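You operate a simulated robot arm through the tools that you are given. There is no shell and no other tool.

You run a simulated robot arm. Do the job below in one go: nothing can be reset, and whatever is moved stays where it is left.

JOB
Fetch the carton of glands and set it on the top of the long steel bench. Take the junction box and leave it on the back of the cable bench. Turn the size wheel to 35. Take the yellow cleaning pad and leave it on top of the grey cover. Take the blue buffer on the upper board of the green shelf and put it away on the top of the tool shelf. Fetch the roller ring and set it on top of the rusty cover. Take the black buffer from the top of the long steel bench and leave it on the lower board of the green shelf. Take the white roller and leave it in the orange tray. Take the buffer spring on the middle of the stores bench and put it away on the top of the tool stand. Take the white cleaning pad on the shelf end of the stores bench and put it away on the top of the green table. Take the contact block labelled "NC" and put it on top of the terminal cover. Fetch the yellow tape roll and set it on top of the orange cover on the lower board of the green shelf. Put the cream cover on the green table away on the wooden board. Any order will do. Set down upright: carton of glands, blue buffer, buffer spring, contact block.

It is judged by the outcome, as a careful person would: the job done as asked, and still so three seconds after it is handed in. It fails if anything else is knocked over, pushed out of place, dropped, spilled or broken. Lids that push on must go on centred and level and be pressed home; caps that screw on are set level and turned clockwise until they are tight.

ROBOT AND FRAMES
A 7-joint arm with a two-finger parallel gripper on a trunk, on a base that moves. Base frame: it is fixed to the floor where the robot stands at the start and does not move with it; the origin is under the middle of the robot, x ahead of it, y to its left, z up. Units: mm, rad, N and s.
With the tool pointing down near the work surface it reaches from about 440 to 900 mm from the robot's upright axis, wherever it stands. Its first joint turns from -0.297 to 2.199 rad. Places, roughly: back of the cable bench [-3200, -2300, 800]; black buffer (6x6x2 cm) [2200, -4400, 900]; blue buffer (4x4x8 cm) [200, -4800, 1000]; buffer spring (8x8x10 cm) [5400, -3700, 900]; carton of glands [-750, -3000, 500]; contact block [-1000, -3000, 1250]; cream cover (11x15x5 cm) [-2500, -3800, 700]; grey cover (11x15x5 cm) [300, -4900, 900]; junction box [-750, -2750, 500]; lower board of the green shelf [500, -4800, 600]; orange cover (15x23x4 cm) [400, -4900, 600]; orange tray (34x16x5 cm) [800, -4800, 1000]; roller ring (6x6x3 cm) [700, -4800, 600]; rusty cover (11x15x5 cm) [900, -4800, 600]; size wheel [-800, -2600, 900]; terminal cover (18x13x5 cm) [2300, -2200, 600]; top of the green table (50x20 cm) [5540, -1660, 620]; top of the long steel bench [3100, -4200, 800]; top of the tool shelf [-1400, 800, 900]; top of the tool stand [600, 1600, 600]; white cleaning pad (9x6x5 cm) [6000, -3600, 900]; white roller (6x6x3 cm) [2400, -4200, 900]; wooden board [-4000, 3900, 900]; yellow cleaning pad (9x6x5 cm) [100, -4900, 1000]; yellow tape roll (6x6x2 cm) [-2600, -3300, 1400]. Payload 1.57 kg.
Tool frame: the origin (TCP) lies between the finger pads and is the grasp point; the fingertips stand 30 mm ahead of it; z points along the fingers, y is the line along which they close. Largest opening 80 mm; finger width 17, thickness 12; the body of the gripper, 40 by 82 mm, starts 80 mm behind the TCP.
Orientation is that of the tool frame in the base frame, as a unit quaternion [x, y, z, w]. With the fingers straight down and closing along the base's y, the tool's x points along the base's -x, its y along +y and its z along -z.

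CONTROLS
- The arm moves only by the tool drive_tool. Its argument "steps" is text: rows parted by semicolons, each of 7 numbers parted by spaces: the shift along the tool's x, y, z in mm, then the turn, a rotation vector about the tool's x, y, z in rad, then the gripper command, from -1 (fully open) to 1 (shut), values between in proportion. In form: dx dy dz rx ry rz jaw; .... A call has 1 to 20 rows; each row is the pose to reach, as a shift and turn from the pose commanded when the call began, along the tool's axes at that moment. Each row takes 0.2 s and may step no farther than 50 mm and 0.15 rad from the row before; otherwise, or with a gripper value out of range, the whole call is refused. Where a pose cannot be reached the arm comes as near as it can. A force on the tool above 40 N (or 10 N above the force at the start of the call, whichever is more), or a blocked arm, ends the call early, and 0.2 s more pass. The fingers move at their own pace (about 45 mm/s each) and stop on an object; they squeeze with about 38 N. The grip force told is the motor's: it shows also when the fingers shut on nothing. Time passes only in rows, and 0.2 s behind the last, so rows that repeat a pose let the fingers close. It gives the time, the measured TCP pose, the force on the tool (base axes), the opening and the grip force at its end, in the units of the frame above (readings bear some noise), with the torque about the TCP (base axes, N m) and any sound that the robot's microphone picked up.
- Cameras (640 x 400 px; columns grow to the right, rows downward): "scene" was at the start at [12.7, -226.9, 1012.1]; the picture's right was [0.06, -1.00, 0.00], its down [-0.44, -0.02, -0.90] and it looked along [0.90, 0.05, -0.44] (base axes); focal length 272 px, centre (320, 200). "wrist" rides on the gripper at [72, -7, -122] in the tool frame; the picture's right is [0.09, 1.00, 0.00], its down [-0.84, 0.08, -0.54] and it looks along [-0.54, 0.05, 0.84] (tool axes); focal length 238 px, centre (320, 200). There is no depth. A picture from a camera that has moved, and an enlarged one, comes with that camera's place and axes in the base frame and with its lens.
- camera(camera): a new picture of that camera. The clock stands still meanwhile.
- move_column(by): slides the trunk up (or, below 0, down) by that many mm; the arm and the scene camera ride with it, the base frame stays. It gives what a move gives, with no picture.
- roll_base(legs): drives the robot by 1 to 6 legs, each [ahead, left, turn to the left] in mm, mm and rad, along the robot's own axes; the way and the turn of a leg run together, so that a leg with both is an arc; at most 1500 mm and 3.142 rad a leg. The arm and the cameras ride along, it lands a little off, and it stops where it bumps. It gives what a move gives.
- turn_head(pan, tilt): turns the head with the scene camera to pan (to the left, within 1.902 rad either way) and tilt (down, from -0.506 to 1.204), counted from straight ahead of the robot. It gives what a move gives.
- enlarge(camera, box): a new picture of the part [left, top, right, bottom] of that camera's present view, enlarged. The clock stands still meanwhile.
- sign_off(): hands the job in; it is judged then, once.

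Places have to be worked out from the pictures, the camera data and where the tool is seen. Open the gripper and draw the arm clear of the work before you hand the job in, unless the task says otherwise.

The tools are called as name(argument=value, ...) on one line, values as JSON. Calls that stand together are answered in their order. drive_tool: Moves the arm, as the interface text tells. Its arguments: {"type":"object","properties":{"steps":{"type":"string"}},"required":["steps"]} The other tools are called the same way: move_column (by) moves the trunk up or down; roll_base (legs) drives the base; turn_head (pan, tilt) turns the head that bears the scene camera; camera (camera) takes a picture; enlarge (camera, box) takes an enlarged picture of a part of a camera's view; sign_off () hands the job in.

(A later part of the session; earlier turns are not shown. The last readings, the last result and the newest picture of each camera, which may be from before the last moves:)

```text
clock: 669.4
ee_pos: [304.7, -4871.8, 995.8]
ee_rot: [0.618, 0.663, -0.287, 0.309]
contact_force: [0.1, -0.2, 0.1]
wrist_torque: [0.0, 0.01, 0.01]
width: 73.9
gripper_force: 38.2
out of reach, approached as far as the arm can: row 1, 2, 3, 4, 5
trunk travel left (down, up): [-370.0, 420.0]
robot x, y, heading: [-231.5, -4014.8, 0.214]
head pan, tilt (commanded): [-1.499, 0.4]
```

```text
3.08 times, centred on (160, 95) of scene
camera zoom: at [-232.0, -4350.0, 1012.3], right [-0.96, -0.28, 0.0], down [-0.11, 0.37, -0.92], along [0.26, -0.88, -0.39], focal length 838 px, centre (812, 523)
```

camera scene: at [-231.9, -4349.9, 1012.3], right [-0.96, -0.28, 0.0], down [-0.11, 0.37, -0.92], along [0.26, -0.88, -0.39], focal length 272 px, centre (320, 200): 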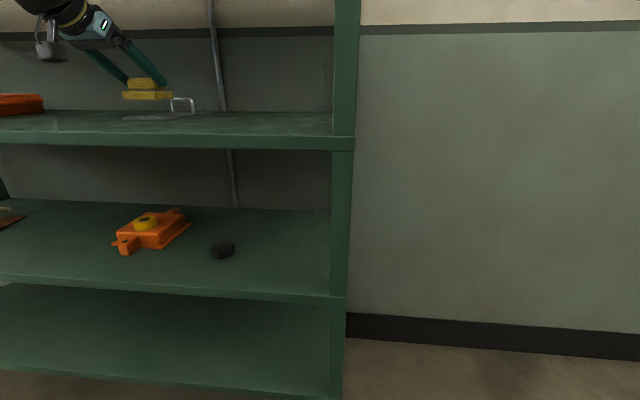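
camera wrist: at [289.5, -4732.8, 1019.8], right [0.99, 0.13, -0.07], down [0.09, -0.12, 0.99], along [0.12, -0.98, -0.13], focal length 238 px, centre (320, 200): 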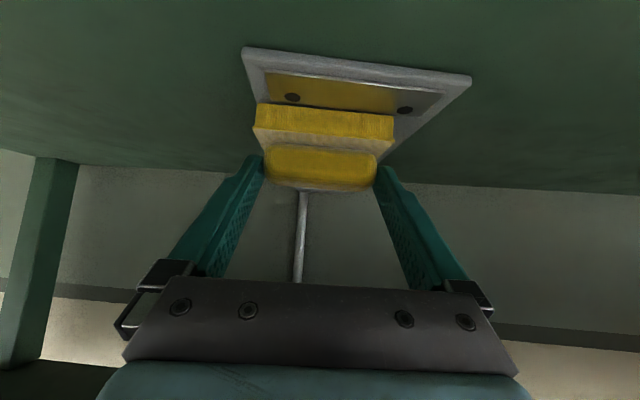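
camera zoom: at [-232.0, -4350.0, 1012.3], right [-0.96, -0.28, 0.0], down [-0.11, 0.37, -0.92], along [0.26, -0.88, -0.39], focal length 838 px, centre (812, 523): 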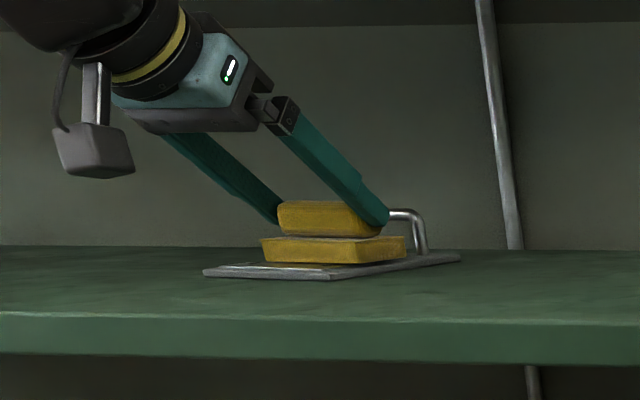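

This was at the reach limit, 20 mm short of the wanted depth. I lift and draw back a little, bring the base 110 mm closer, and go in again.

drive_tool(steps="1.4 0 -24.9 0 0 0 1; 2.7 0 -49.9 0 0 0 1; 15 0 -75 0 0 0 1; 15 0 -75 0 0 0 1")

roll_base(legs=[[120, 0, 0]])

camera(camera="wrist")

```text
clock: 670.4
ee_pos: [301.1, -4805.0, 1034.6]
ee_rot: [0.618, 0.663, -0.288, 0.309]
contact_force: [-0.5, 0.1, -0.9]
wrist_torque: [-0.01, -0.02, 0.02]
width: 74.3
gripper_force: 37.7
trunk travel left (down, up): [-370.0, 420.0]
robot x, y, heading: [-229.7, -4019.0, 0.21]
head pan, tilt (commanded): [-1.499, 0.4]
```

```text
clock: 671.6
ee_pos: [420.4, -4779.0, 1033.8]
ee_rot: [0.618, 0.663, -0.288, 0.309]
contact_force: [0.4, -0.6, -1.3]
wrist_torque: [-0.01, 0.0, -0.01]
width: 74.1
gripper_force: 38.1
trunk travel left (down, up): [-370.0, 420.0]
robot x, y, heading: [-109.1, -3991.7, 0.213]
head pan, tilt (commanded): [-1.499, 0.4]
```

```text
taken
camera wrist: at [404.0, -4639.9, 1056.9], right [0.99, 0.13, -0.07], down [0.09, -0.12, 0.99], along [0.12, -0.98, -0.13], focal length 238 px, centre (320, 200)
```

wrist: 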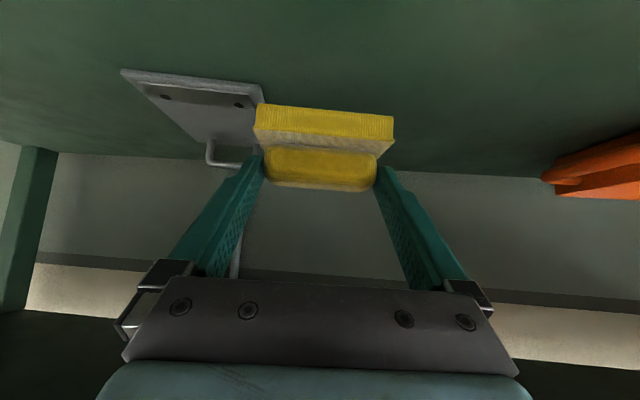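

That brings the target within reach. I shift sideways back in front of the cover and then go in.

drive_tool(steps="0 -37 0 0 0 0 1; 0 -74 0 0 0 0 1; 0 -110 0 0 0 0 1; -23.1 -110 27.6 0 0 0 1; -46.3 -110 55.2 0 0 0 1; -69.6 -110 83 0 0 0 1; -69.6 -110 83 0 0 0 1")

camera(camera="wrist")

enlarge(camera="scene", box=[60, 30, 300, 180])

```text
clock: 673.2
ee_pos: [315.5, -4880.4, 1023.6]
ee_rot: [0.618, 0.663, -0.287, 0.309]
contact_force: [-0.8, -0.1, -0.3]
wrist_torque: [0.0, 0.01, -0.02]
width: 73.8
gripper_force: 38.0
out of reach, approached as far as the arm can: row 6, 7
trunk travel left (down, up): [-370.0, 420.0]
robot x, y, heading: [-116.4, -3989.8, 0.215]
head pan, tilt (commanded): [-1.499, 0.4]
```

```text
taken
camera wrist: at [299.5, -4741.0, 1047.1], right [0.99, 0.13, -0.07], down [0.09, -0.12, 0.99], along [0.12, -0.98, -0.13], focal length 238 px, centre (320, 200)
```

wrist: 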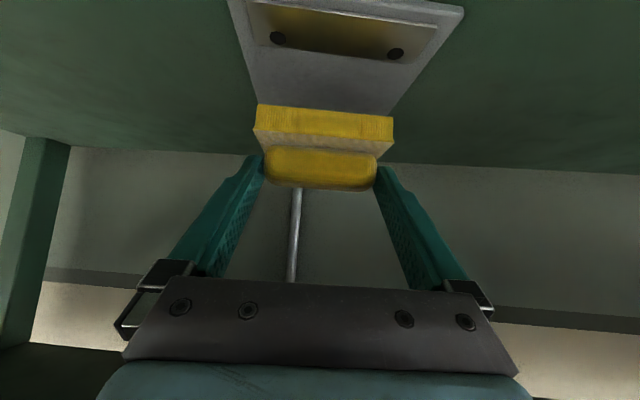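

```text
2.67 times, centred on (180, 105) of scene
camera zoom: at [-113.7, -4324.3, 1012.3], right [-0.96, -0.28, 0.0], down [-0.11, 0.37, -0.92], along [0.26, -0.88, -0.39], focal length 726 px, centre (693, 453)
```

zoom: 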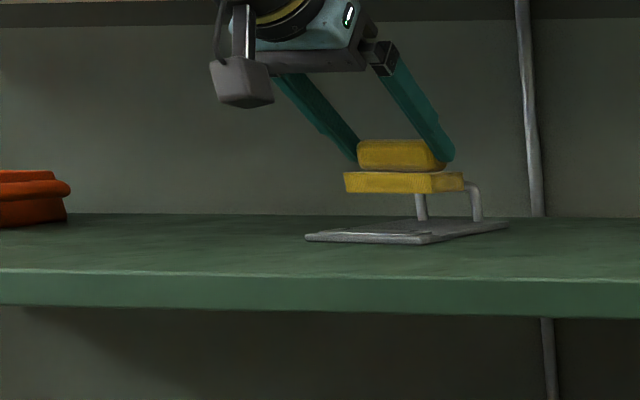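

Still a few millimetres short because the wrist is high relative to the shoulder. I draw back 60 mm and bring the base 90 mm closer to the shelf.

drive_tool(steps="19.3 0 -23 0 0 0 1; 38.6 0 -46 0 0 0 1; 57.9 0 -69 0 0 0 1; 57.9 0 -69 0 0 0 1")

roll_base(legs=[[0, -90, 0]])

camera(camera="wrist")

```text
clock: 674.2
ee_pos: [309.8, -4788.3, 1023.3]
ee_rot: [0.617, 0.663, -0.288, 0.31]
contact_force: [-0.4, -0.2, -0.2]
wrist_torque: [0.0, -0.03, 0.01]
width: 74.0
gripper_force: 37.7
trunk travel left (down, up): [-370.0, 420.0]
robot x, y, heading: [-111.8, -3991.4, 0.215]
head pan, tilt (commanded): [-1.499, 0.4]
```

```text
clock: 675.3
ee_pos: [328.9, -4876.1, 1023.9]
ee_rot: [0.618, 0.664, -0.287, 0.308]
contact_force: [-0.5, -0.6, -1.5]
wrist_torque: [0.02, -0.01, 0.0]
width: 73.8
gripper_force: 37.6
trunk travel left (down, up): [-370.0, 420.0]
robot x, y, heading: [-91.6, -4079.7, 0.216]
head pan, tilt (commanded): [-1.499, 0.4]
```

```text
taken
camera wrist: at [312.4, -4736.7, 1047.0], right [0.99, 0.13, -0.07], down [0.09, -0.12, 0.99], along [0.12, -0.98, -0.13], focal length 238 px, centre (320, 200)
```

wrist: 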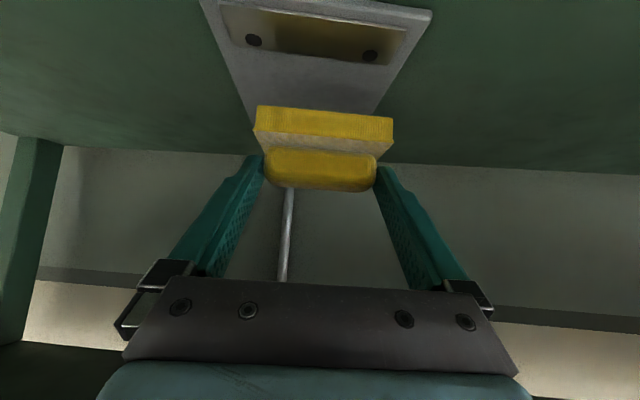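

Now I fine-adjust (18 mm in, 12 mm right) and lower toward the plate.

drive_tool(steps="-5.8 -6 6.9 0 0 0 1; -11.5 -11.9 13.7 0 0 0 1; -2 -11.9 21.7 0 0 0 1; 6.9 -11.9 29.1 0 0 0 1; 6.9 -11.9 29.1 0 0 0 1")

camera(camera="wrist")

enlarge(camera="scene", box=[60, 50, 260, 180])

```text
clock: 676.5
ee_pos: [317.3, -4894.6, 999.7]
ee_rot: [0.617, 0.665, -0.286, 0.308]
contact_force: [1.1, -0.4, -0.7]
wrist_torque: [0.02, 0.03, -0.01]
width: 74.0
gripper_force: 37.8
trunk travel left (down, up): [-370.0, 420.0]
robot x, y, heading: [-92.3, -4074.6, 0.215]
head pan, tilt (commanded): [-1.499, 0.4]
```

```text
taken
camera wrist: at [301.1, -4754.8, 1023.1], right [0.99, 0.13, -0.07], down [0.09, -0.12, 0.99], along [0.12, -0.98, -0.13], focal length 238 px, centre (320, 200)
```

wrist: 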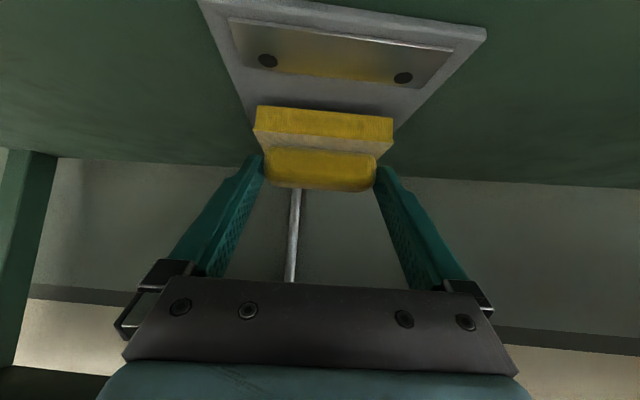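

```text
3.08 times, centred on (160, 115) of scene
camera zoom: at [-94.2, -4411.6, 1012.3], right [-0.96, -0.28, 0.0], down [-0.11, 0.37, -0.92], along [0.26, -0.88, -0.39], focal length 838 px, centre (812, 462)
```

zoom: 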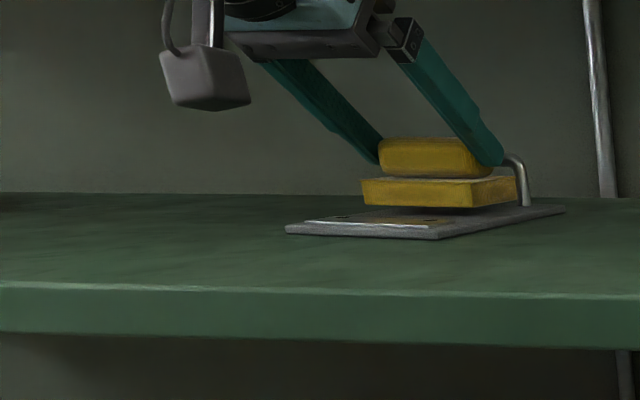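

Well placed between nameplate and handle. I lower the last millimetres.

drive_tool(steps="1.6 0 1.3 0 0 0 1; 3.1 0 2.6 0 0 0 1; 3.8 0 3.2 0 0 0 1")

drive_tool(steps="0.8 0 0.65 0 0 0 1; 1.6 0 1.3 0 0 0 1; 2.3 0 1.9 0 0 0 1")

```text
clock: 677.3
ee_pos: [317.6, -4894.3, 993.6]
ee_rot: [0.617, 0.664, -0.287, 0.31]
contact_force: [0.5, 0.5, -0.4]
wrist_torque: [0.02, 0.03, 0.01]
width: 74.1
gripper_force: 38.2
trunk travel left (down, up): [-370.0, 420.0]
robot x, y, heading: [-90.8, -4076.3, 0.214]
head pan, tilt (commanded): [-1.499, 0.4]
```

```text
clock: 678.1
ee_pos: [319.4, -4894.2, 993.2]
ee_rot: [0.617, 0.664, -0.287, 0.31]
contact_force: [1.8, 1.0, 4.3]
wrist_torque: [-0.11, 0.16, -0.02]
width: 74.1
gripper_force: 37.9
trunk travel left (down, up): [-370.0, 420.0]
robot x, y, heading: [-89.1, -4079.3, 0.215]
head pan, tilt (commanded): [-1.499, 0.4]
```

Contact has begun (4 N). One millimetre more, then I open fully and withdraw straight along the fingers.

drive_tool(steps="0.8 0 0.65 0 0 0 1; 0.8 0 0.65 0 0 0 -1; 0.8 0 0.65 0 0 0 -1; 0.8 0 0.65 0 0 0 -1; 0.8 0 -20 0 0 0 -1; 0.8 0 -50 0 0 0 -1; 0.8 0 -90 0 0 0 -1; 25 0 -130 0 0 0 -1; 55 0 -165 0 0 0 -1; 85 0 -200 0 0 0 -1")

enlarge(camera="scene", box=[60, 50, 260, 180])

camera(camera="wrist")

```text
clock: 680.3
ee_pos: [301.8, -4688.3, 1053.8]
ee_rot: [0.617, 0.664, -0.288, 0.309]
contact_force: [-0.1, 0.5, -0.1]
wrist_torque: [-0.03, 0.0, -0.05]
width: 80.1
gripper_force: 0.0
trunk travel left (down, up): [-370.0, 420.0]
robot x, y, heading: [-91.3, -4074.7, 0.215]
head pan, tilt (commanded): [-1.499, 0.4]
```

```text
3.08 times, centred on (160, 115) of scene
camera zoom: at [-94.1, -4411.8, 1012.2], right [-0.96, -0.28, 0.0], down [-0.11, 0.37, -0.92], along [0.26, -0.88, -0.39], focal length 838 px, centre (812, 462)
```

zoom: 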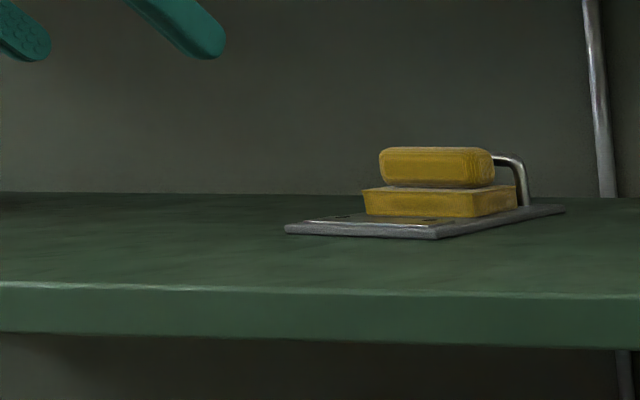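

```text
taken
camera wrist: at [285.7, -4549.8, 1077.5], right [0.99, 0.13, -0.07], down [0.09, -0.12, 0.99], along [0.12, -0.98, -0.13], focal length 238 px, centre (320, 200)
```

wrist: 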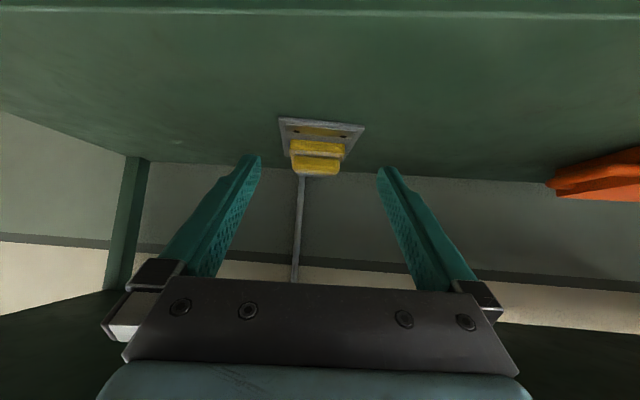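

The yellow pad lies on the grey cover. Last pick on this side: the white roller on the long bench. I raise, back off and drive along to it.

move_column(by=200)

roll_base(legs=[[0, 380, -0.013], [1400, 0, 0], [950, 0, 0]])

turn_head(pan=-1.4, tilt=0.6)

camera(camera="scene")

```text
clock: 682.0
ee_pos: [301.9, -4685.4, 1215.4]
ee_rot: [0.618, 0.671, -0.285, 0.296]
contact_force: [-1.1, 5.5, -2.2]
wrist_torque: [-0.12, 0.09, 0.3]
width: 79.3
gripper_force: 0.0
trunk travel left (down, up): [-542.0, 248.0]
robot x, y, heading: [-92.8, -4076.1, 0.213]
head pan, tilt (commanded): [-1.499, 0.4]
stopped: the force on the tool passed its limit at 55 N (the readings are from after the stop); the commanded pose is now the measured one
```

```text
clock: 695.7
ee_pos: [2533.0, -3818.7, 1214.7]
ee_rot: [0.624, 0.666, -0.287, 0.293]
contact_force: [0.3, 0.4, 0.9]
wrist_torque: [0.03, 0.0, 0.0]
width: 80.2
gripper_force: 0.1
trunk travel left (down, up): [-542.0, 248.0]
robot x, y, heading: [2147.5, -3205.4, 0.207]
head pan, tilt (commanded): [-1.499, 0.4]
```

```text
clock: 696.4
ee_pos: [2533.1, -3817.8, 1216.2]
ee_rot: [0.623, 0.666, -0.287, 0.294]
contact_force: [-0.5, -0.4, 1.0]
wrist_torque: [0.01, 0.0, 0.01]
width: 79.9
gripper_force: 0.1
trunk travel left (down, up): [-542.0, 248.0]
robot x, y, heading: [2145.9, -3207.7, 0.203]
head pan, tilt (commanded): [-1.4, 0.6]
```

```text
taken
camera scene: at [2148.7, -3531.7, 1165.8], right [-0.93, -0.36, 0.0], down [-0.21, 0.53, -0.83], along [0.3, -0.77, -0.56], focal length 272 px, centre (320, 200)
```

scene: 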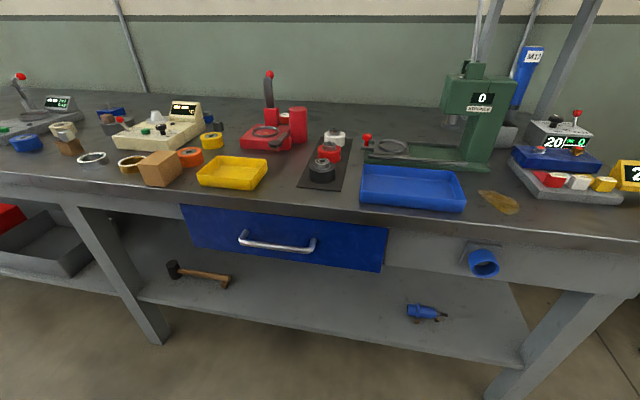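

Noted: while rising, the tool touched the shelf's top board (55 N stop) before I drove off; I must check the shelf when I return. Now I enlarge the rollers here.

enlarge(camera="scene", box=[230, 110, 390, 200])

turn_head(pan=-1.9, tilt=0.15)

camera(camera="scene")

```text
4.00 times, centred on (310, 155) of scene
camera zoom: at [2148.7, -3531.7, 1165.8], right [-0.93, -0.36, 0.0], down [-0.21, 0.53, -0.83], along [0.3, -0.77, -0.56], focal length 1089 px, centre (360, 380)
```

zoom: 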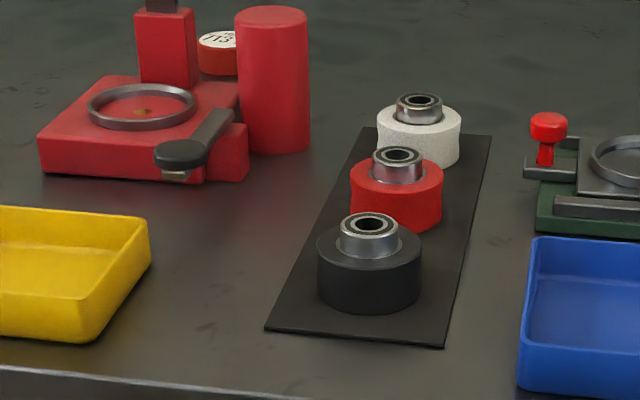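

```text
clock: 697.4
ee_pos: [2534.3, -3819.0, 1214.7]
ee_rot: [0.623, 0.666, -0.287, 0.293]
contact_force: [-0.2, 0.0, -0.2]
wrist_torque: [-0.01, -0.04, 0.0]
width: 79.9
gripper_force: 0.1
trunk travel left (down, up): [-542.0, 248.0]
robot x, y, heading: [2148.3, -3208.8, 0.201]
head pan, tilt (commanded): [-1.901, 0.15]
```

```text
taken
camera scene: at [2104.8, -3541.4, 1207.1], right [-0.99, 0.13, 0.0], down [0.02, 0.15, -0.99], along [-0.12, -0.98, -0.15], focal length 272 px, centre (320, 200)
```

scene: 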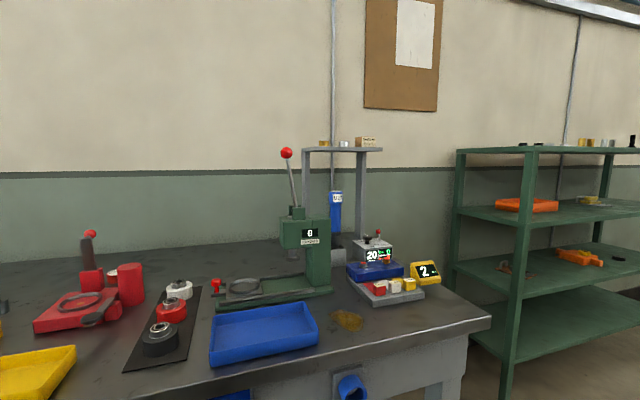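

The shelf looks unharmed from here. White roller: centre about (2382, -4249), body top z≈875. I bring the base closer and set the tool's yaw to -1.85 to avoid the other rollers.

roll_base(legs=[[0, -190, 0]])

drive_tool(steps="0 0 0 0.082 -0.008 0.078 -1; 0 0 0 0.164 -0.016 0.156 -1; 0 0 0 0.246 -0.0246 0.235 -1; 0 0 0 0.246 -0.0246 0.235 -1")

turn_head(pan=-1.4, tilt=0.7)

camera(camera="scene")

camera(camera="wrist")

```text
clock: 698.9
ee_pos: [2571.2, -4008.3, 1215.9]
ee_rot: [0.623, 0.666, -0.288, 0.294]
contact_force: [-0.8, -0.9, -0.3]
wrist_torque: [0.01, -0.04, -0.01]
width: 80.0
gripper_force: 0.1
trunk travel left (down, up): [-542.0, 248.0]
robot x, y, heading: [2188.0, -3396.1, 0.197]
head pan, tilt (commanded): [-1.901, 0.15]
```

```text
clock: 699.9
ee_pos: [2572.3, -4007.7, 1215.6]
ee_rot: [0.725, 0.544, -0.338, 0.254]
contact_force: [0.6, 0.2, 0.0]
wrist_torque: [-0.01, -0.01, 0.0]
width: 80.1
gripper_force: 0.0
trunk travel left (down, up): [-542.0, 248.0]
robot x, y, heading: [2184.3, -3396.8, 0.202]
head pan, tilt (commanded): [-1.901, 0.15]
```

```text
clock: 700.9
ee_pos: [2571.5, -4010.2, 1215.7]
ee_rot: [0.725, 0.544, -0.338, 0.255]
contact_force: [-0.6, 0.3, -0.3]
wrist_torque: [0.03, -0.01, 0.03]
width: 80.3
gripper_force: 0.1
trunk travel left (down, up): [-542.0, 248.0]
robot x, y, heading: [2187.4, -3394.7, 0.203]
head pan, tilt (commanded): [-1.4, 0.7]
```

```text
taken
camera scene: at [2186.0, -3717.9, 1157.2], right [-0.93, -0.36, 0.0], down [-0.23, 0.6, -0.77], along [0.28, -0.71, -0.64], focal length 272 px, centre (320, 200)
```

scene: 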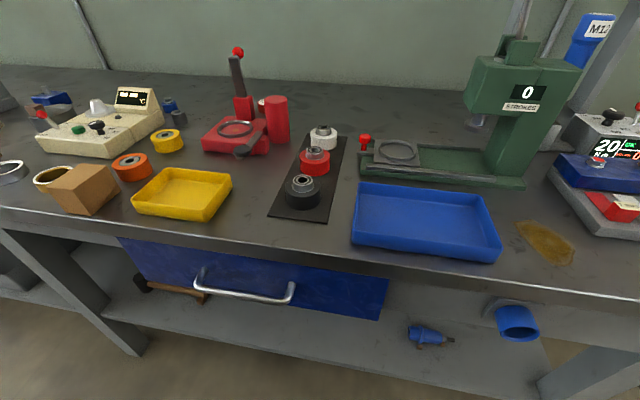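

```text
taken
camera wrist: at [2604.7, -3872.2, 1238.2], right [0.97, -0.22, -0.07], down [0.04, -0.14, 0.99], along [-0.23, -0.97, -0.13], focal length 238 px, centre (320, 200)
```

wrist: 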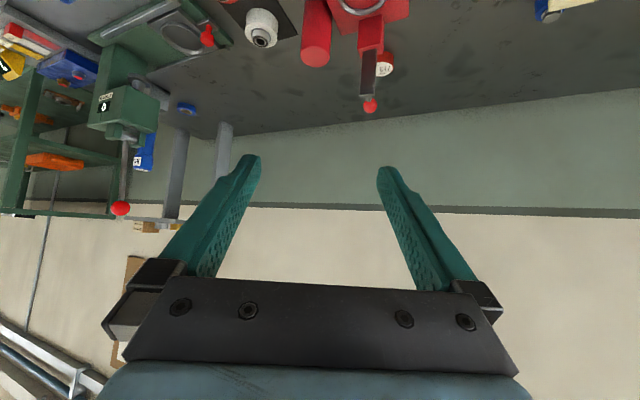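

I move to a pre-grasp point on the approach line to the white roller.

drive_tool(steps="13.4 -16.5 40.5 0 0 0 -1; 26.8 -33.1 80.9 0 0 0 -1; 40.2 -49.6 121.4 0 0 0 -1; 53.7 -66.2 161.9 0 0 0 -1; 67.1 -82.7 202.4 0 0 0 -1; 80.5 -99.3 242.8 0 0 0 -1; 93.9 -115.8 283.3 0 0 0 -1; 93.9 -115.8 283.3 0 0 0 -1")

camera(camera="wrist")

enlarge(camera="wrist", box=[260, 80, 380, 180])

camera(camera="scene")

```text
clock: 702.7
ee_pos: [2416.8, -4127.3, 960.4]
ee_rot: [0.725, 0.543, -0.338, 0.255]
contact_force: [0.0, -0.7, 0.4]
wrist_torque: [-0.01, 0.02, -0.01]
width: 79.8
gripper_force: 0.0
trunk travel left (down, up): [-542.0, 248.0]
robot x, y, heading: [2185.2, -3397.6, 0.203]
head pan, tilt (commanded): [-1.4, 0.7]
```

```text
taken
camera wrist: at [2450.3, -3990.8, 983.3], right [0.97, -0.22, -0.07], down [0.04, -0.14, 0.99], along [-0.23, -0.97, -0.12], focal length 238 px, centre (320, 200)
```

wrist: 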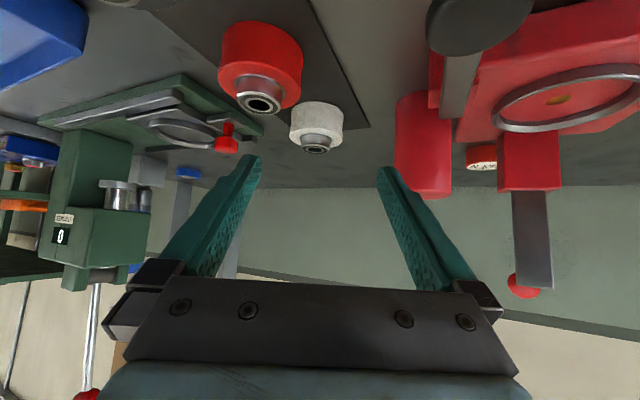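

```text
4.00 times, centred on (320, 130) of wrist
camera zoom: at [2450.3, -3990.8, 983.3], right [0.97, -0.22, -0.07], down [0.04, -0.14, 0.99], along [-0.23, -0.97, -0.12], focal length 953 px, centre (320, 480)
```

zoom: 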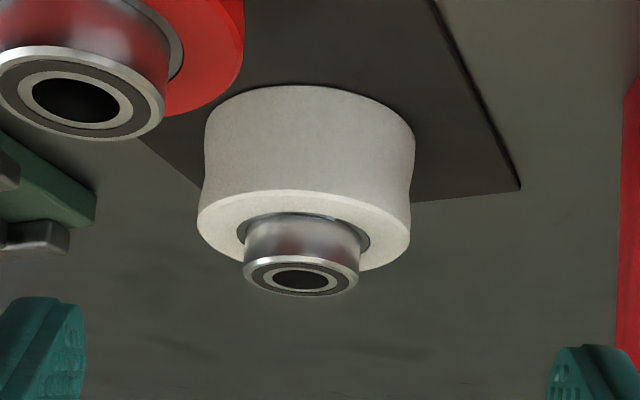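

```text
taken
camera scene: at [2186.0, -3717.8, 1157.1], right [-0.93, -0.36, 0.0], down [-0.23, 0.6, -0.76], along [0.28, -0.71, -0.64], focal length 272 px, centre (320, 200)
```

scene: 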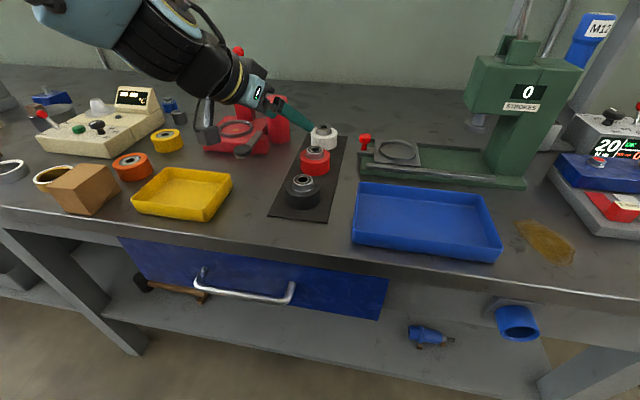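

The roller lies 4 mm to the side of the tool line; I correct, advance to grasp depth and check.

drive_tool(steps="-1 -2.2 35 0 0 0 -0.9; -2 -4.4 70 0 0 0 -0.9; -3 -4.4 100 0 0 0 -0.9; -4 -4.4 128 0 0 0 -0.9; -4 -4.4 128 0 0 0 -0.9")

camera(camera="wrist")

enlarge(camera="scene", box=[230, 80, 390, 220])

```text
clock: 703.9
ee_pos: [2385.1, -4223.5, 882.5]
ee_rot: [0.724, 0.544, -0.338, 0.255]
contact_force: [-0.1, -0.1, -0.3]
wrist_torque: [0.03, -0.02, -0.01]
width: 76.2
gripper_force: 0.1
trunk travel left (down, up): [-542.0, 248.0]
robot x, y, heading: [2185.6, -3399.6, 0.201]
head pan, tilt (commanded): [-1.4, 0.7]
```

```text
taken
camera wrist: at [2418.2, -4086.7, 905.7], right [0.97, -0.22, -0.07], down [0.04, -0.14, 0.99], along [-0.23, -0.97, -0.13], focal length 238 px, centre (320, 200)
```

wrist: 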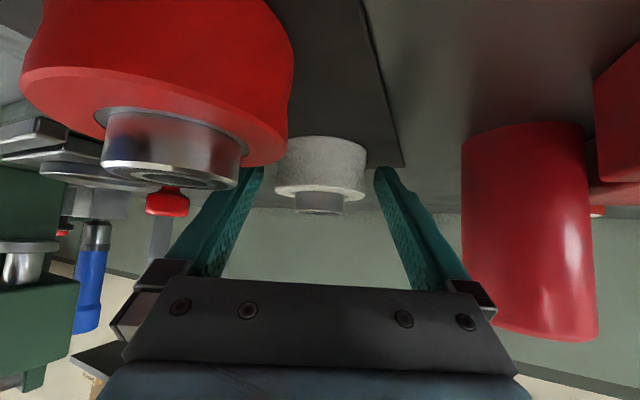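

```text
2.86 times, centred on (310, 150) of scene
camera zoom: at [2186.0, -3717.8, 1157.1], right [-0.93, -0.36, 0.0], down [-0.23, 0.6, -0.76], along [0.28, -0.71, -0.64], focal length 778 px, centre (349, 343)
```

zoom: 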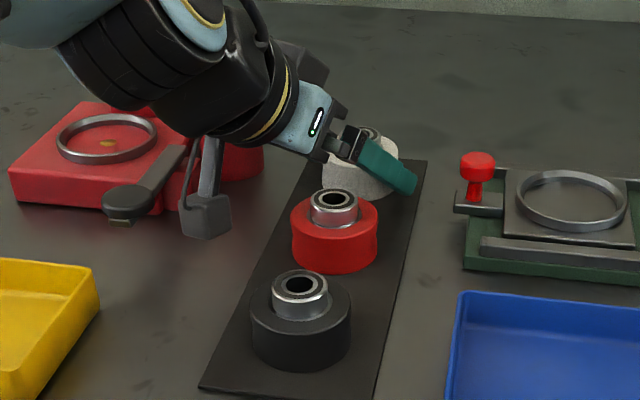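

The white roller is centred between the fingers and the red one is clear. I close and lift straight up.

drive_tool(steps="0 0 0 0 0 0 1; 0 0 0 0 0 0 1; 0 0 0 0 0 0 1; 0 0 0 0 0 0 1; -15.3 0 -12.9 0 0 0 1; -38.3 0 -32.2 0 0 0 1; -61.3 0 -51.4 0 0 0 1; -61.3 0 -51.4 0 0 0 1")

camera(camera="wrist")

enlarge(camera="scene", box=[230, 60, 390, 220])

```text
clock: 705.7
ee_pos: [2384.5, -4224.3, 962.0]
ee_rot: [0.725, 0.543, -0.338, 0.255]
contact_force: [-0.2, 0.0, -3.3]
wrist_torque: [0.04, -0.01, 0.01]
width: 58.6
gripper_force: 38.0
trunk travel left (down, up): [-542.0, 248.0]
robot x, y, heading: [2186.9, -3398.3, 0.206]
head pan, tilt (commanded): [-1.4, 0.7]
```

```text
taken
camera wrist: at [2417.6, -4087.0, 984.8], right [0.97, -0.22, -0.07], down [0.04, -0.14, 0.99], along [-0.23, -0.97, -0.13], focal length 238 px, centre (320, 200)
```

wrist: 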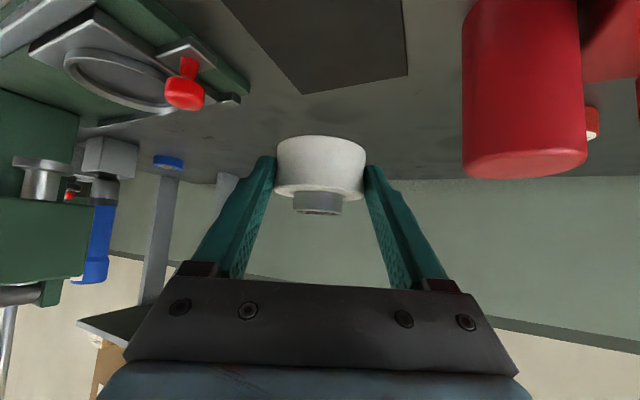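

```text
2.50 times, centred on (310, 140) of scene
camera zoom: at [2186.1, -3718.0, 1157.0], right [-0.93, -0.36, 0.0], down [-0.23, 0.6, -0.76], along [0.28, -0.71, -0.64], focal length 681 px, centre (345, 350)
```

zoom: 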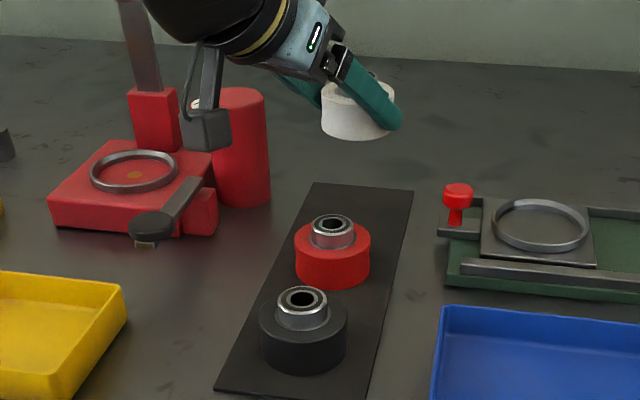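

The white roller is held level. I lift it away and square the tool again.

drive_tool(steps="-34.5 0 -28.9 0 0 0 1; -69 0 -57.9 0 0 0 1; -67 16 -99.3 0 0 0 1; -65 32 -140.7 0 0 0 1; -63 48 -182.1 0 0 0 1; -61 64 -223.5 0 0 0 1; -59 80 -264.9 0 0 0 1; -57 96 -306.3 0 0 0 1")

drive_tool(steps="0 0 0 -0.093 0 -0.078 1; 0 0 0 -0.186 0 -0.156 1; 0 0 0 -0.279 0 -0.234 1; 0 0 0 -0.371 0 -0.311 1; 0 0 0 -0.371 0 -0.311 1")

```text
clock: 707.5
ee_pos: [2532.1, -4059.1, 1204.4]
ee_rot: [0.724, 0.545, -0.338, 0.256]
contact_force: [-0.1, -0.9, -3.8]
wrist_torque: [0.07, -0.02, 0.01]
width: 58.8
gripper_force: 37.7
trunk travel left (down, up): [-542.0, 248.0]
robot x, y, heading: [2185.0, -3398.0, 0.201]
head pan, tilt (commanded): [-1.4, 0.7]
```

```text
clock: 708.7
ee_pos: [2531.5, -4058.0, 1202.6]
ee_rot: [0.573, 0.702, -0.267, 0.328]
contact_force: [0.5, 0.9, -3.6]
wrist_torque: [0.06, 0.0, 0.02]
width: 58.7
gripper_force: 37.9
trunk travel left (down, up): [-542.0, 248.0]
robot x, y, heading: [2182.2, -3397.3, 0.201]
head pan, tilt (commanded): [-1.4, 0.7]
```

I drive back to the green shelf, in front of the orange tray.

roll_base(legs=[[0, 200, 0], [-1500, 0, 0], [-290, 0, 0]])

turn_head(pan=-1.4, tilt=0.35)

camera(camera="scene")

```text
clock: 718.8
ee_pos: [783.4, -4222.1, 1202.4]
ee_rot: [0.569, 0.705, -0.266, 0.33]
contact_force: [-0.3, 1.0, -2.6]
wrist_torque: [0.04, -0.03, -0.03]
width: 58.9
gripper_force: 38.1
trunk travel left (down, up): [-542.0, 248.0]
robot x, y, heading: [430.6, -3559.4, 0.216]
head pan, tilt (commanded): [-1.4, 0.7]
```

```text
clock: 719.6
ee_pos: [783.2, -4221.8, 1203.0]
ee_rot: [0.569, 0.705, -0.265, 0.33]
contact_force: [-0.9, 0.0, -3.2]
wrist_torque: [0.06, 0.01, -0.02]
width: 58.9
gripper_force: 38.2
trunk travel left (down, up): [-542.0, 248.0]
robot x, y, heading: [430.0, -3559.2, 0.211]
head pan, tilt (commanded): [-1.4, 0.351]
```

```text
taken
camera scene: at [436.4, -3891.6, 1188.4], right [-0.93, -0.37, 0.0], down [-0.13, 0.32, -0.94], along [0.35, -0.87, -0.34], focal length 272 px, centre (320, 200)
```

scene: 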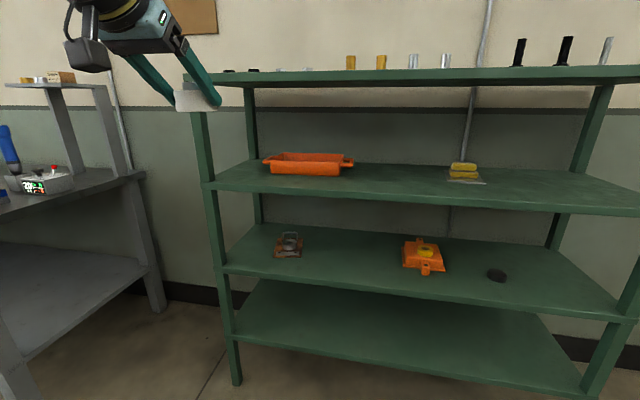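

I check the shelf's top items after that touch.

enlarge(camera="scene", box=[200, 20, 640, 140])

enlarge(camera="scene", box=[230, 130, 510, 300])

```text
1.45 times, centred on (420, 80) of scene
camera zoom: at [436.4, -3891.6, 1188.4], right [-0.93, -0.37, 0.0], down [-0.13, 0.32, -0.94], along [0.35, -0.87, -0.34], focal length 396 px, centre (174, 374)
```

zoom: 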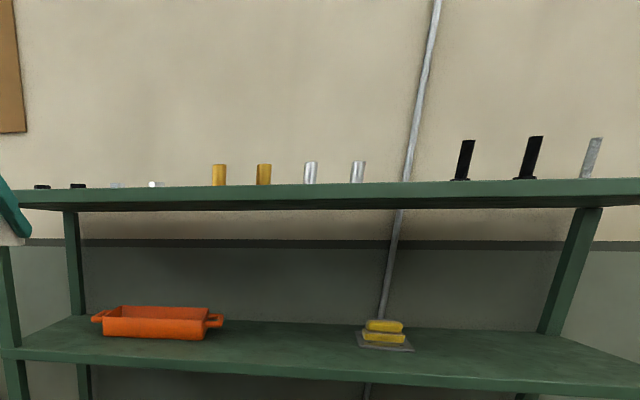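

```text
2.29 times, centred on (370, 215) of scene
camera zoom: at [436.4, -3891.6, 1188.4], right [-0.93, -0.37, 0.0], down [-0.13, 0.32, -0.94], along [0.35, -0.87, -0.34], focal length 622 px, centre (206, 166)
```

zoom: 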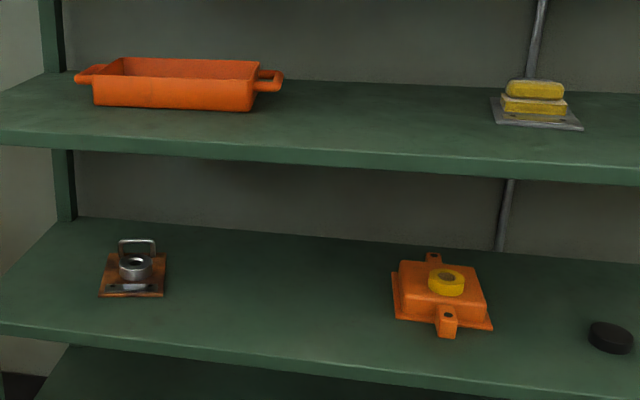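

Everything on the shelf is in order. Tray: front wall about y -4706…-4769, centre near (853, -4814). I lower the arm first, then bring the base closer.

drive_tool(steps="34.5 0 28.9 0 0 0 1; 69 0 57.9 0 0 0 1; 103.4 0 86.8 0 0 0 1; 115 0 96.5 0 0 0 1; 115 0 96.5 0 0 0 1")

```text
clock: 720.8
ee_pos: [784.5, -4220.6, 1053.0]
ee_rot: [0.569, 0.705, -0.266, 0.329]
contact_force: [0.6, 0.1, -3.6]
wrist_torque: [0.05, -0.03, 0.02]
width: 59.0
gripper_force: 38.3
trunk travel left (down, up): [-542.0, 248.0]
robot x, y, heading: [430.4, -3559.1, 0.214]
head pan, tilt (commanded): [-1.4, 0.351]
```

Now the base moves 320 mm toward the shelf.

roll_base(legs=[[0, -320, -0.01]])

camera(camera="wrist")

camera(camera="scene")

```text
clock: 722.9
ee_pos: [849.8, -4542.0, 1052.7]
ee_rot: [0.57, 0.704, -0.266, 0.329]
contact_force: [0.1, 0.8, -4.0]
wrist_torque: [0.06, 0.0, 0.0]
width: 59.0
gripper_force: 37.8
trunk travel left (down, up): [-542.0, 248.0]
robot x, y, heading: [498.0, -3880.0, 0.208]
head pan, tilt (commanded): [-1.4, 0.351]
```

```text
taken
camera wrist: at [814.6, -4406.6, 1075.5], right [0.96, 0.26, -0.07], down [0.1, -0.1, 0.99], along [0.25, -0.96, -0.12], focal length 238 px, centre (320, 200)
```

wrist: 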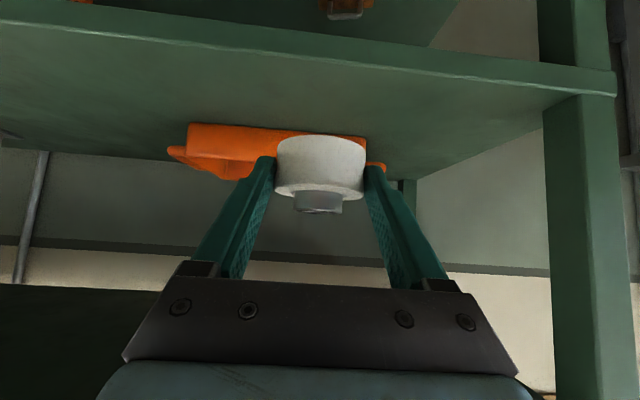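

```text
taken
camera scene: at [503.5, -4211.2, 1188.4], right [-0.93, -0.37, 0.0], down [-0.13, 0.32, -0.94], along [0.35, -0.87, -0.34], focal length 272 px, centre (320, 200)
```

scene: 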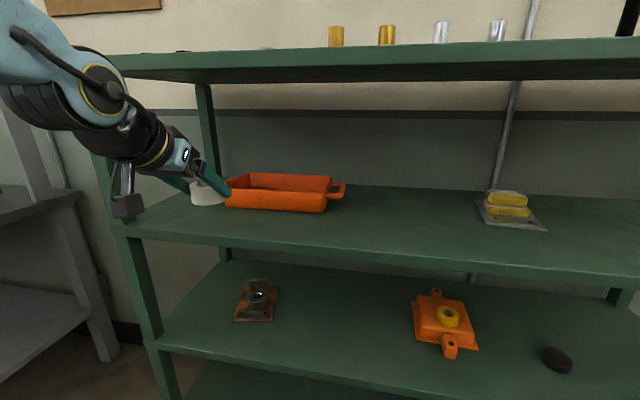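

Tray front edge runs (711,-4761)–(955,-4706); target for the roller (847, -4794). I advance part way over the front wall and check.

drive_tool(steps="-21.7 -9.3 31.7 0 0 0 1; -43.4 -18.5 63.5 0 0 0 1; -65.1 -27.8 95.2 0 0 0 1; -86.8 -37.1 126.9 0 0 0 1; -86.8 -37.1 126.9 0 0 0 1")

camera(camera="wrist")

camera(camera="scene")

```text
clock: 724.1
ee_pos: [845.6, -4701.6, 1037.9]
ee_rot: [0.57, 0.704, -0.266, 0.329]
contact_force: [-0.1, -0.7, -3.2]
wrist_torque: [0.06, 0.01, -0.02]
width: 59.2
gripper_force: 37.7
trunk travel left (down, up): [-542.0, 248.0]
robot x, y, heading: [502.9, -3876.4, 0.213]
head pan, tilt (commanded): [-1.4, 0.351]
```

```text
taken
camera wrist: at [811.4, -4565.3, 1060.2], right [0.96, 0.26, -0.07], down [0.1, -0.1, 0.99], along [0.25, -0.96, -0.13], focal length 238 px, centre (320, 200)
```

wrist: 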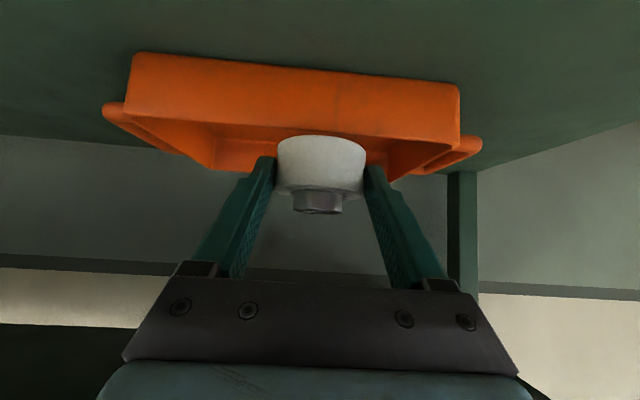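

```text
taken
camera scene: at [503.4, -4211.2, 1188.4], right [-0.93, -0.37, 0.0], down [-0.13, 0.32, -0.94], along [0.35, -0.87, -0.34], focal length 272 px, centre (320, 200)
```

scene: 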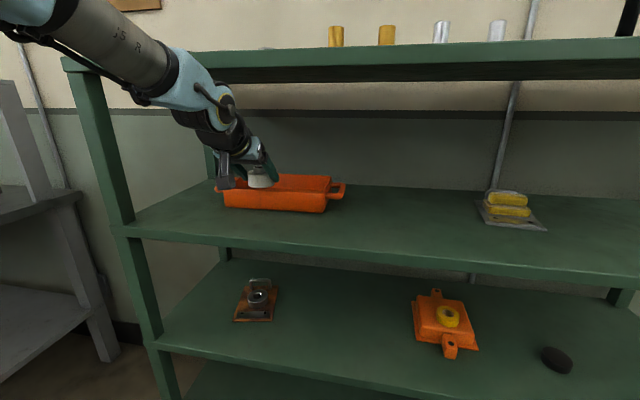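

Clearing the front wall by 20 mm. I go on over the tray and start down.

drive_tool(steps="-21.2 -9.1 30.7 0 0 0 1; -42.3 -18.2 61.3 0 0 0 1; -42.3 -18.2 61.3 0 0 0 1; -27 -18.2 74.2 0 0 0 1; -11.7 -18.2 87 0 0 0 1; -11.7 -18.2 87 0 0 0 1")

camera(camera="wrist")

enlarge(camera="scene", box=[180, 60, 380, 230])

```text
clock: 725.5
ee_pos: [841.2, -4777.5, 989.5]
ee_rot: [0.57, 0.704, -0.266, 0.329]
contact_force: [1.0, -0.8, -4.0]
wrist_torque: [0.02, 0.0, 0.01]
width: 59.3
gripper_force: 38.2
trunk travel left (down, up): [-542.0, 248.0]
robot x, y, heading: [497.0, -3882.3, 0.208]
head pan, tilt (commanded): [-1.4, 0.351]
```

```text
taken
camera wrist: at [807.1, -4641.3, 1013.4], right [0.96, 0.26, -0.07], down [0.1, -0.1, 0.99], along [0.25, -0.96, -0.12], focal length 238 px, centre (320, 200)
```

wrist: 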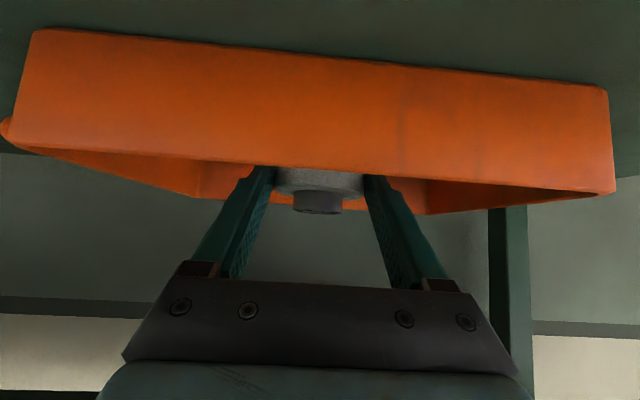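

```text
2.35 times, centred on (280, 145) of scene
camera zoom: at [503.5, -4211.2, 1188.4], right [-0.93, -0.37, 0.0], down [-0.13, 0.32, -0.94], along [0.35, -0.87, -0.34], focal length 641 px, centre (414, 329)
```

zoom: 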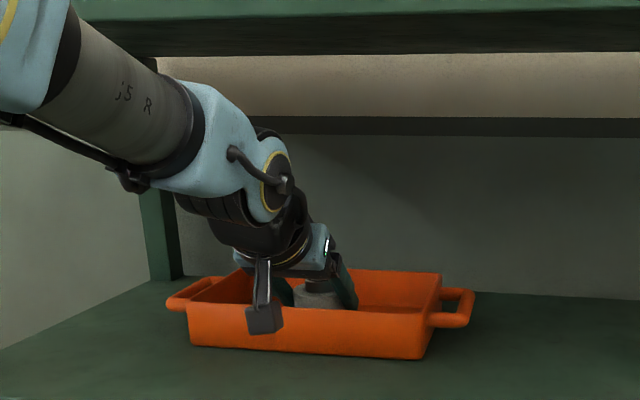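

The roller is inside the tray. I lower the last centimetre.

drive_tool(steps="4.6 0 3.9 0 0 0 1; 8.4 0 7.1 0 0 0 1; 8.4 0 7.1 0 0 0 1")

drive_tool(steps="0.8 0 0.65 0 0 0 1; 1.6 0 1.3 0 0 0 1; 2.3 0 1.9 0 0 0 1; 3.1 0 2.6 0 0 0 1")

```text
clock: 726.3
ee_pos: [842.8, -4777.2, 979.7]
ee_rot: [0.571, 0.704, -0.266, 0.329]
contact_force: [0.3, 0.2, -3.1]
wrist_torque: [0.05, 0.0, -0.02]
width: 59.0
gripper_force: 38.4
trunk travel left (down, up): [-542.0, 248.0]
robot x, y, heading: [496.6, -3879.1, 0.21]
head pan, tilt (commanded): [-1.4, 0.351]
```

```text
clock: 727.3
ee_pos: [842.8, -4775.0, 976.2]
ee_rot: [0.571, 0.704, -0.266, 0.329]
contact_force: [0.6, 0.6, -2.8]
wrist_torque: [0.05, 0.09, -0.05]
width: 58.9
gripper_force: 38.0
trunk travel left (down, up): [-542.0, 248.0]
robot x, y, heading: [499.5, -3879.8, 0.207]
head pan, tilt (commanded): [-1.4, 0.351]
```

drive_tool(steps="0.8 0 0.65 0 0 0 1; 1.6 0 1.3 0 0 0 1; 2.3 0 1.9 0 0 0 1; 3.1 0 2.6 0 0 0 1")

```text
clock: 728.3
ee_pos: [841.8, -4776.0, 976.5]
ee_rot: [0.569, 0.703, -0.268, 0.333]
contact_force: [1.7, 6.8, 16.8]
wrist_torque: [0.32, 0.13, -0.1]
width: 59.1
gripper_force: 37.9
trunk travel left (down, up): [-542.0, 248.0]
robot x, y, heading: [498.4, -3876.6, 0.206]
head pan, tilt (commanded): [-1.4, 0.351]
```

Contact at 17 N: the roller stands on the tray floor. I ease, open and withdraw along the tool axis.

drive_tool(steps="-1.9 0 -1.6 0 0 0 1; -1.9 0 -1.6 0 0 0 -0.9; -1.9 0 -1.6 0 0 0 -0.9; -1.9 0 -1.6 0 0 0 -0.9; -1.9 0 -25 0 0 0 -0.9; -1.9 0 -60 0 0 0 -0.9; -1.9 0 -95 0 0 0 -0.9; 25 0 -130 0 0 0 -0.9; 54 0 -165 0 0 0 -0.9; 83 0 -199 0 0 0 -0.9")

enlarge(camera="scene", box=[180, 60, 380, 230])

camera(camera="wrist")

```text
clock: 730.5
ee_pos: [801.3, -4572.9, 1035.4]
ee_rot: [0.571, 0.703, -0.267, 0.329]
contact_force: [0.9, 0.5, -0.4]
wrist_torque: [-0.03, -0.01, 0.02]
width: 76.0
gripper_force: 0.0
trunk travel left (down, up): [-542.0, 248.0]
robot x, y, heading: [492.5, -3880.7, 0.203]
head pan, tilt (commanded): [-1.4, 0.351]
```

```text
2.35 times, centred on (280, 145) of scene
camera zoom: at [503.5, -4211.5, 1188.3], right [-0.93, -0.37, 0.0], down [-0.13, 0.32, -0.94], along [0.35, -0.87, -0.34], focal length 641 px, centre (414, 329)
```

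zoom: 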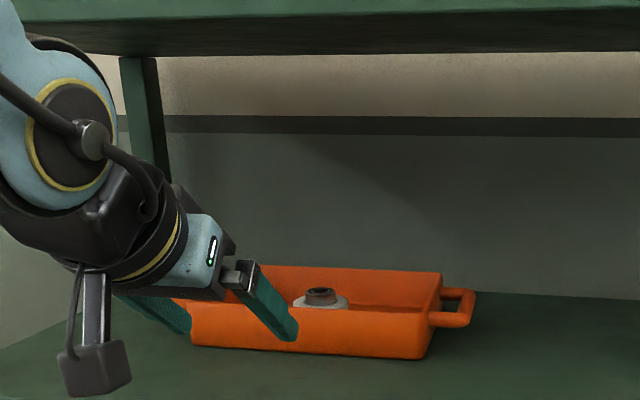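

```text
taken
camera wrist: at [765.6, -4438.2, 1057.4], right [0.96, 0.26, -0.07], down [0.1, -0.1, 0.99], along [0.25, -0.96, -0.12], focal length 238 px, centre (320, 200)
```

wrist: 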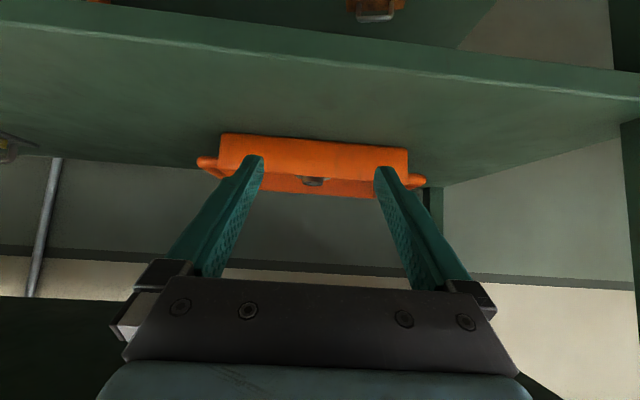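

The white roller is in the orange tray. Only the cream cover remains. I back away from the shelf first.

roll_base(legs=[[0, 350, 0]])

drive_tool(steps="0 0 0 0 0.14 0 -1; 0 0 0 0 0.28 0 -1; 0 0 0 0 0.42 0 -1; 0 0 0 0 0.56 0 -1; 0 0 0 0 0.70 0 -1; 0 0 0 0 0.84 0 -1; 0 0 0 0 0.873 0 -1; 0 0 0 0 0.873 0 -1")

```text
clock: 732.9
ee_pos: [730.3, -4219.6, 1034.7]
ee_rot: [0.568, 0.705, -0.265, 0.33]
contact_force: [0.1, 0.1, -0.9]
wrist_torque: [0.0, -0.03, 0.02]
width: 76.0
gripper_force: 0.0
trunk travel left (down, up): [-542.0, 248.0]
robot x, y, heading: [422.2, -3529.6, 0.214]
head pan, tilt (commanded): [-1.4, 0.351]
```

```text
clock: 734.6
ee_pos: [730.7, -4221.3, 1036.8]
ee_rot: [0.627, 0.779, 0.001, 0.001]
contact_force: [-0.4, -0.1, -0.6]
wrist_torque: [-0.01, 0.02, 0.02]
width: 80.0
gripper_force: 0.1
trunk travel left (down, up): [-542.0, 248.0]
robot x, y, heading: [420.9, -3532.1, 0.212]
head pan, tilt (commanded): [-1.4, 0.351]
```

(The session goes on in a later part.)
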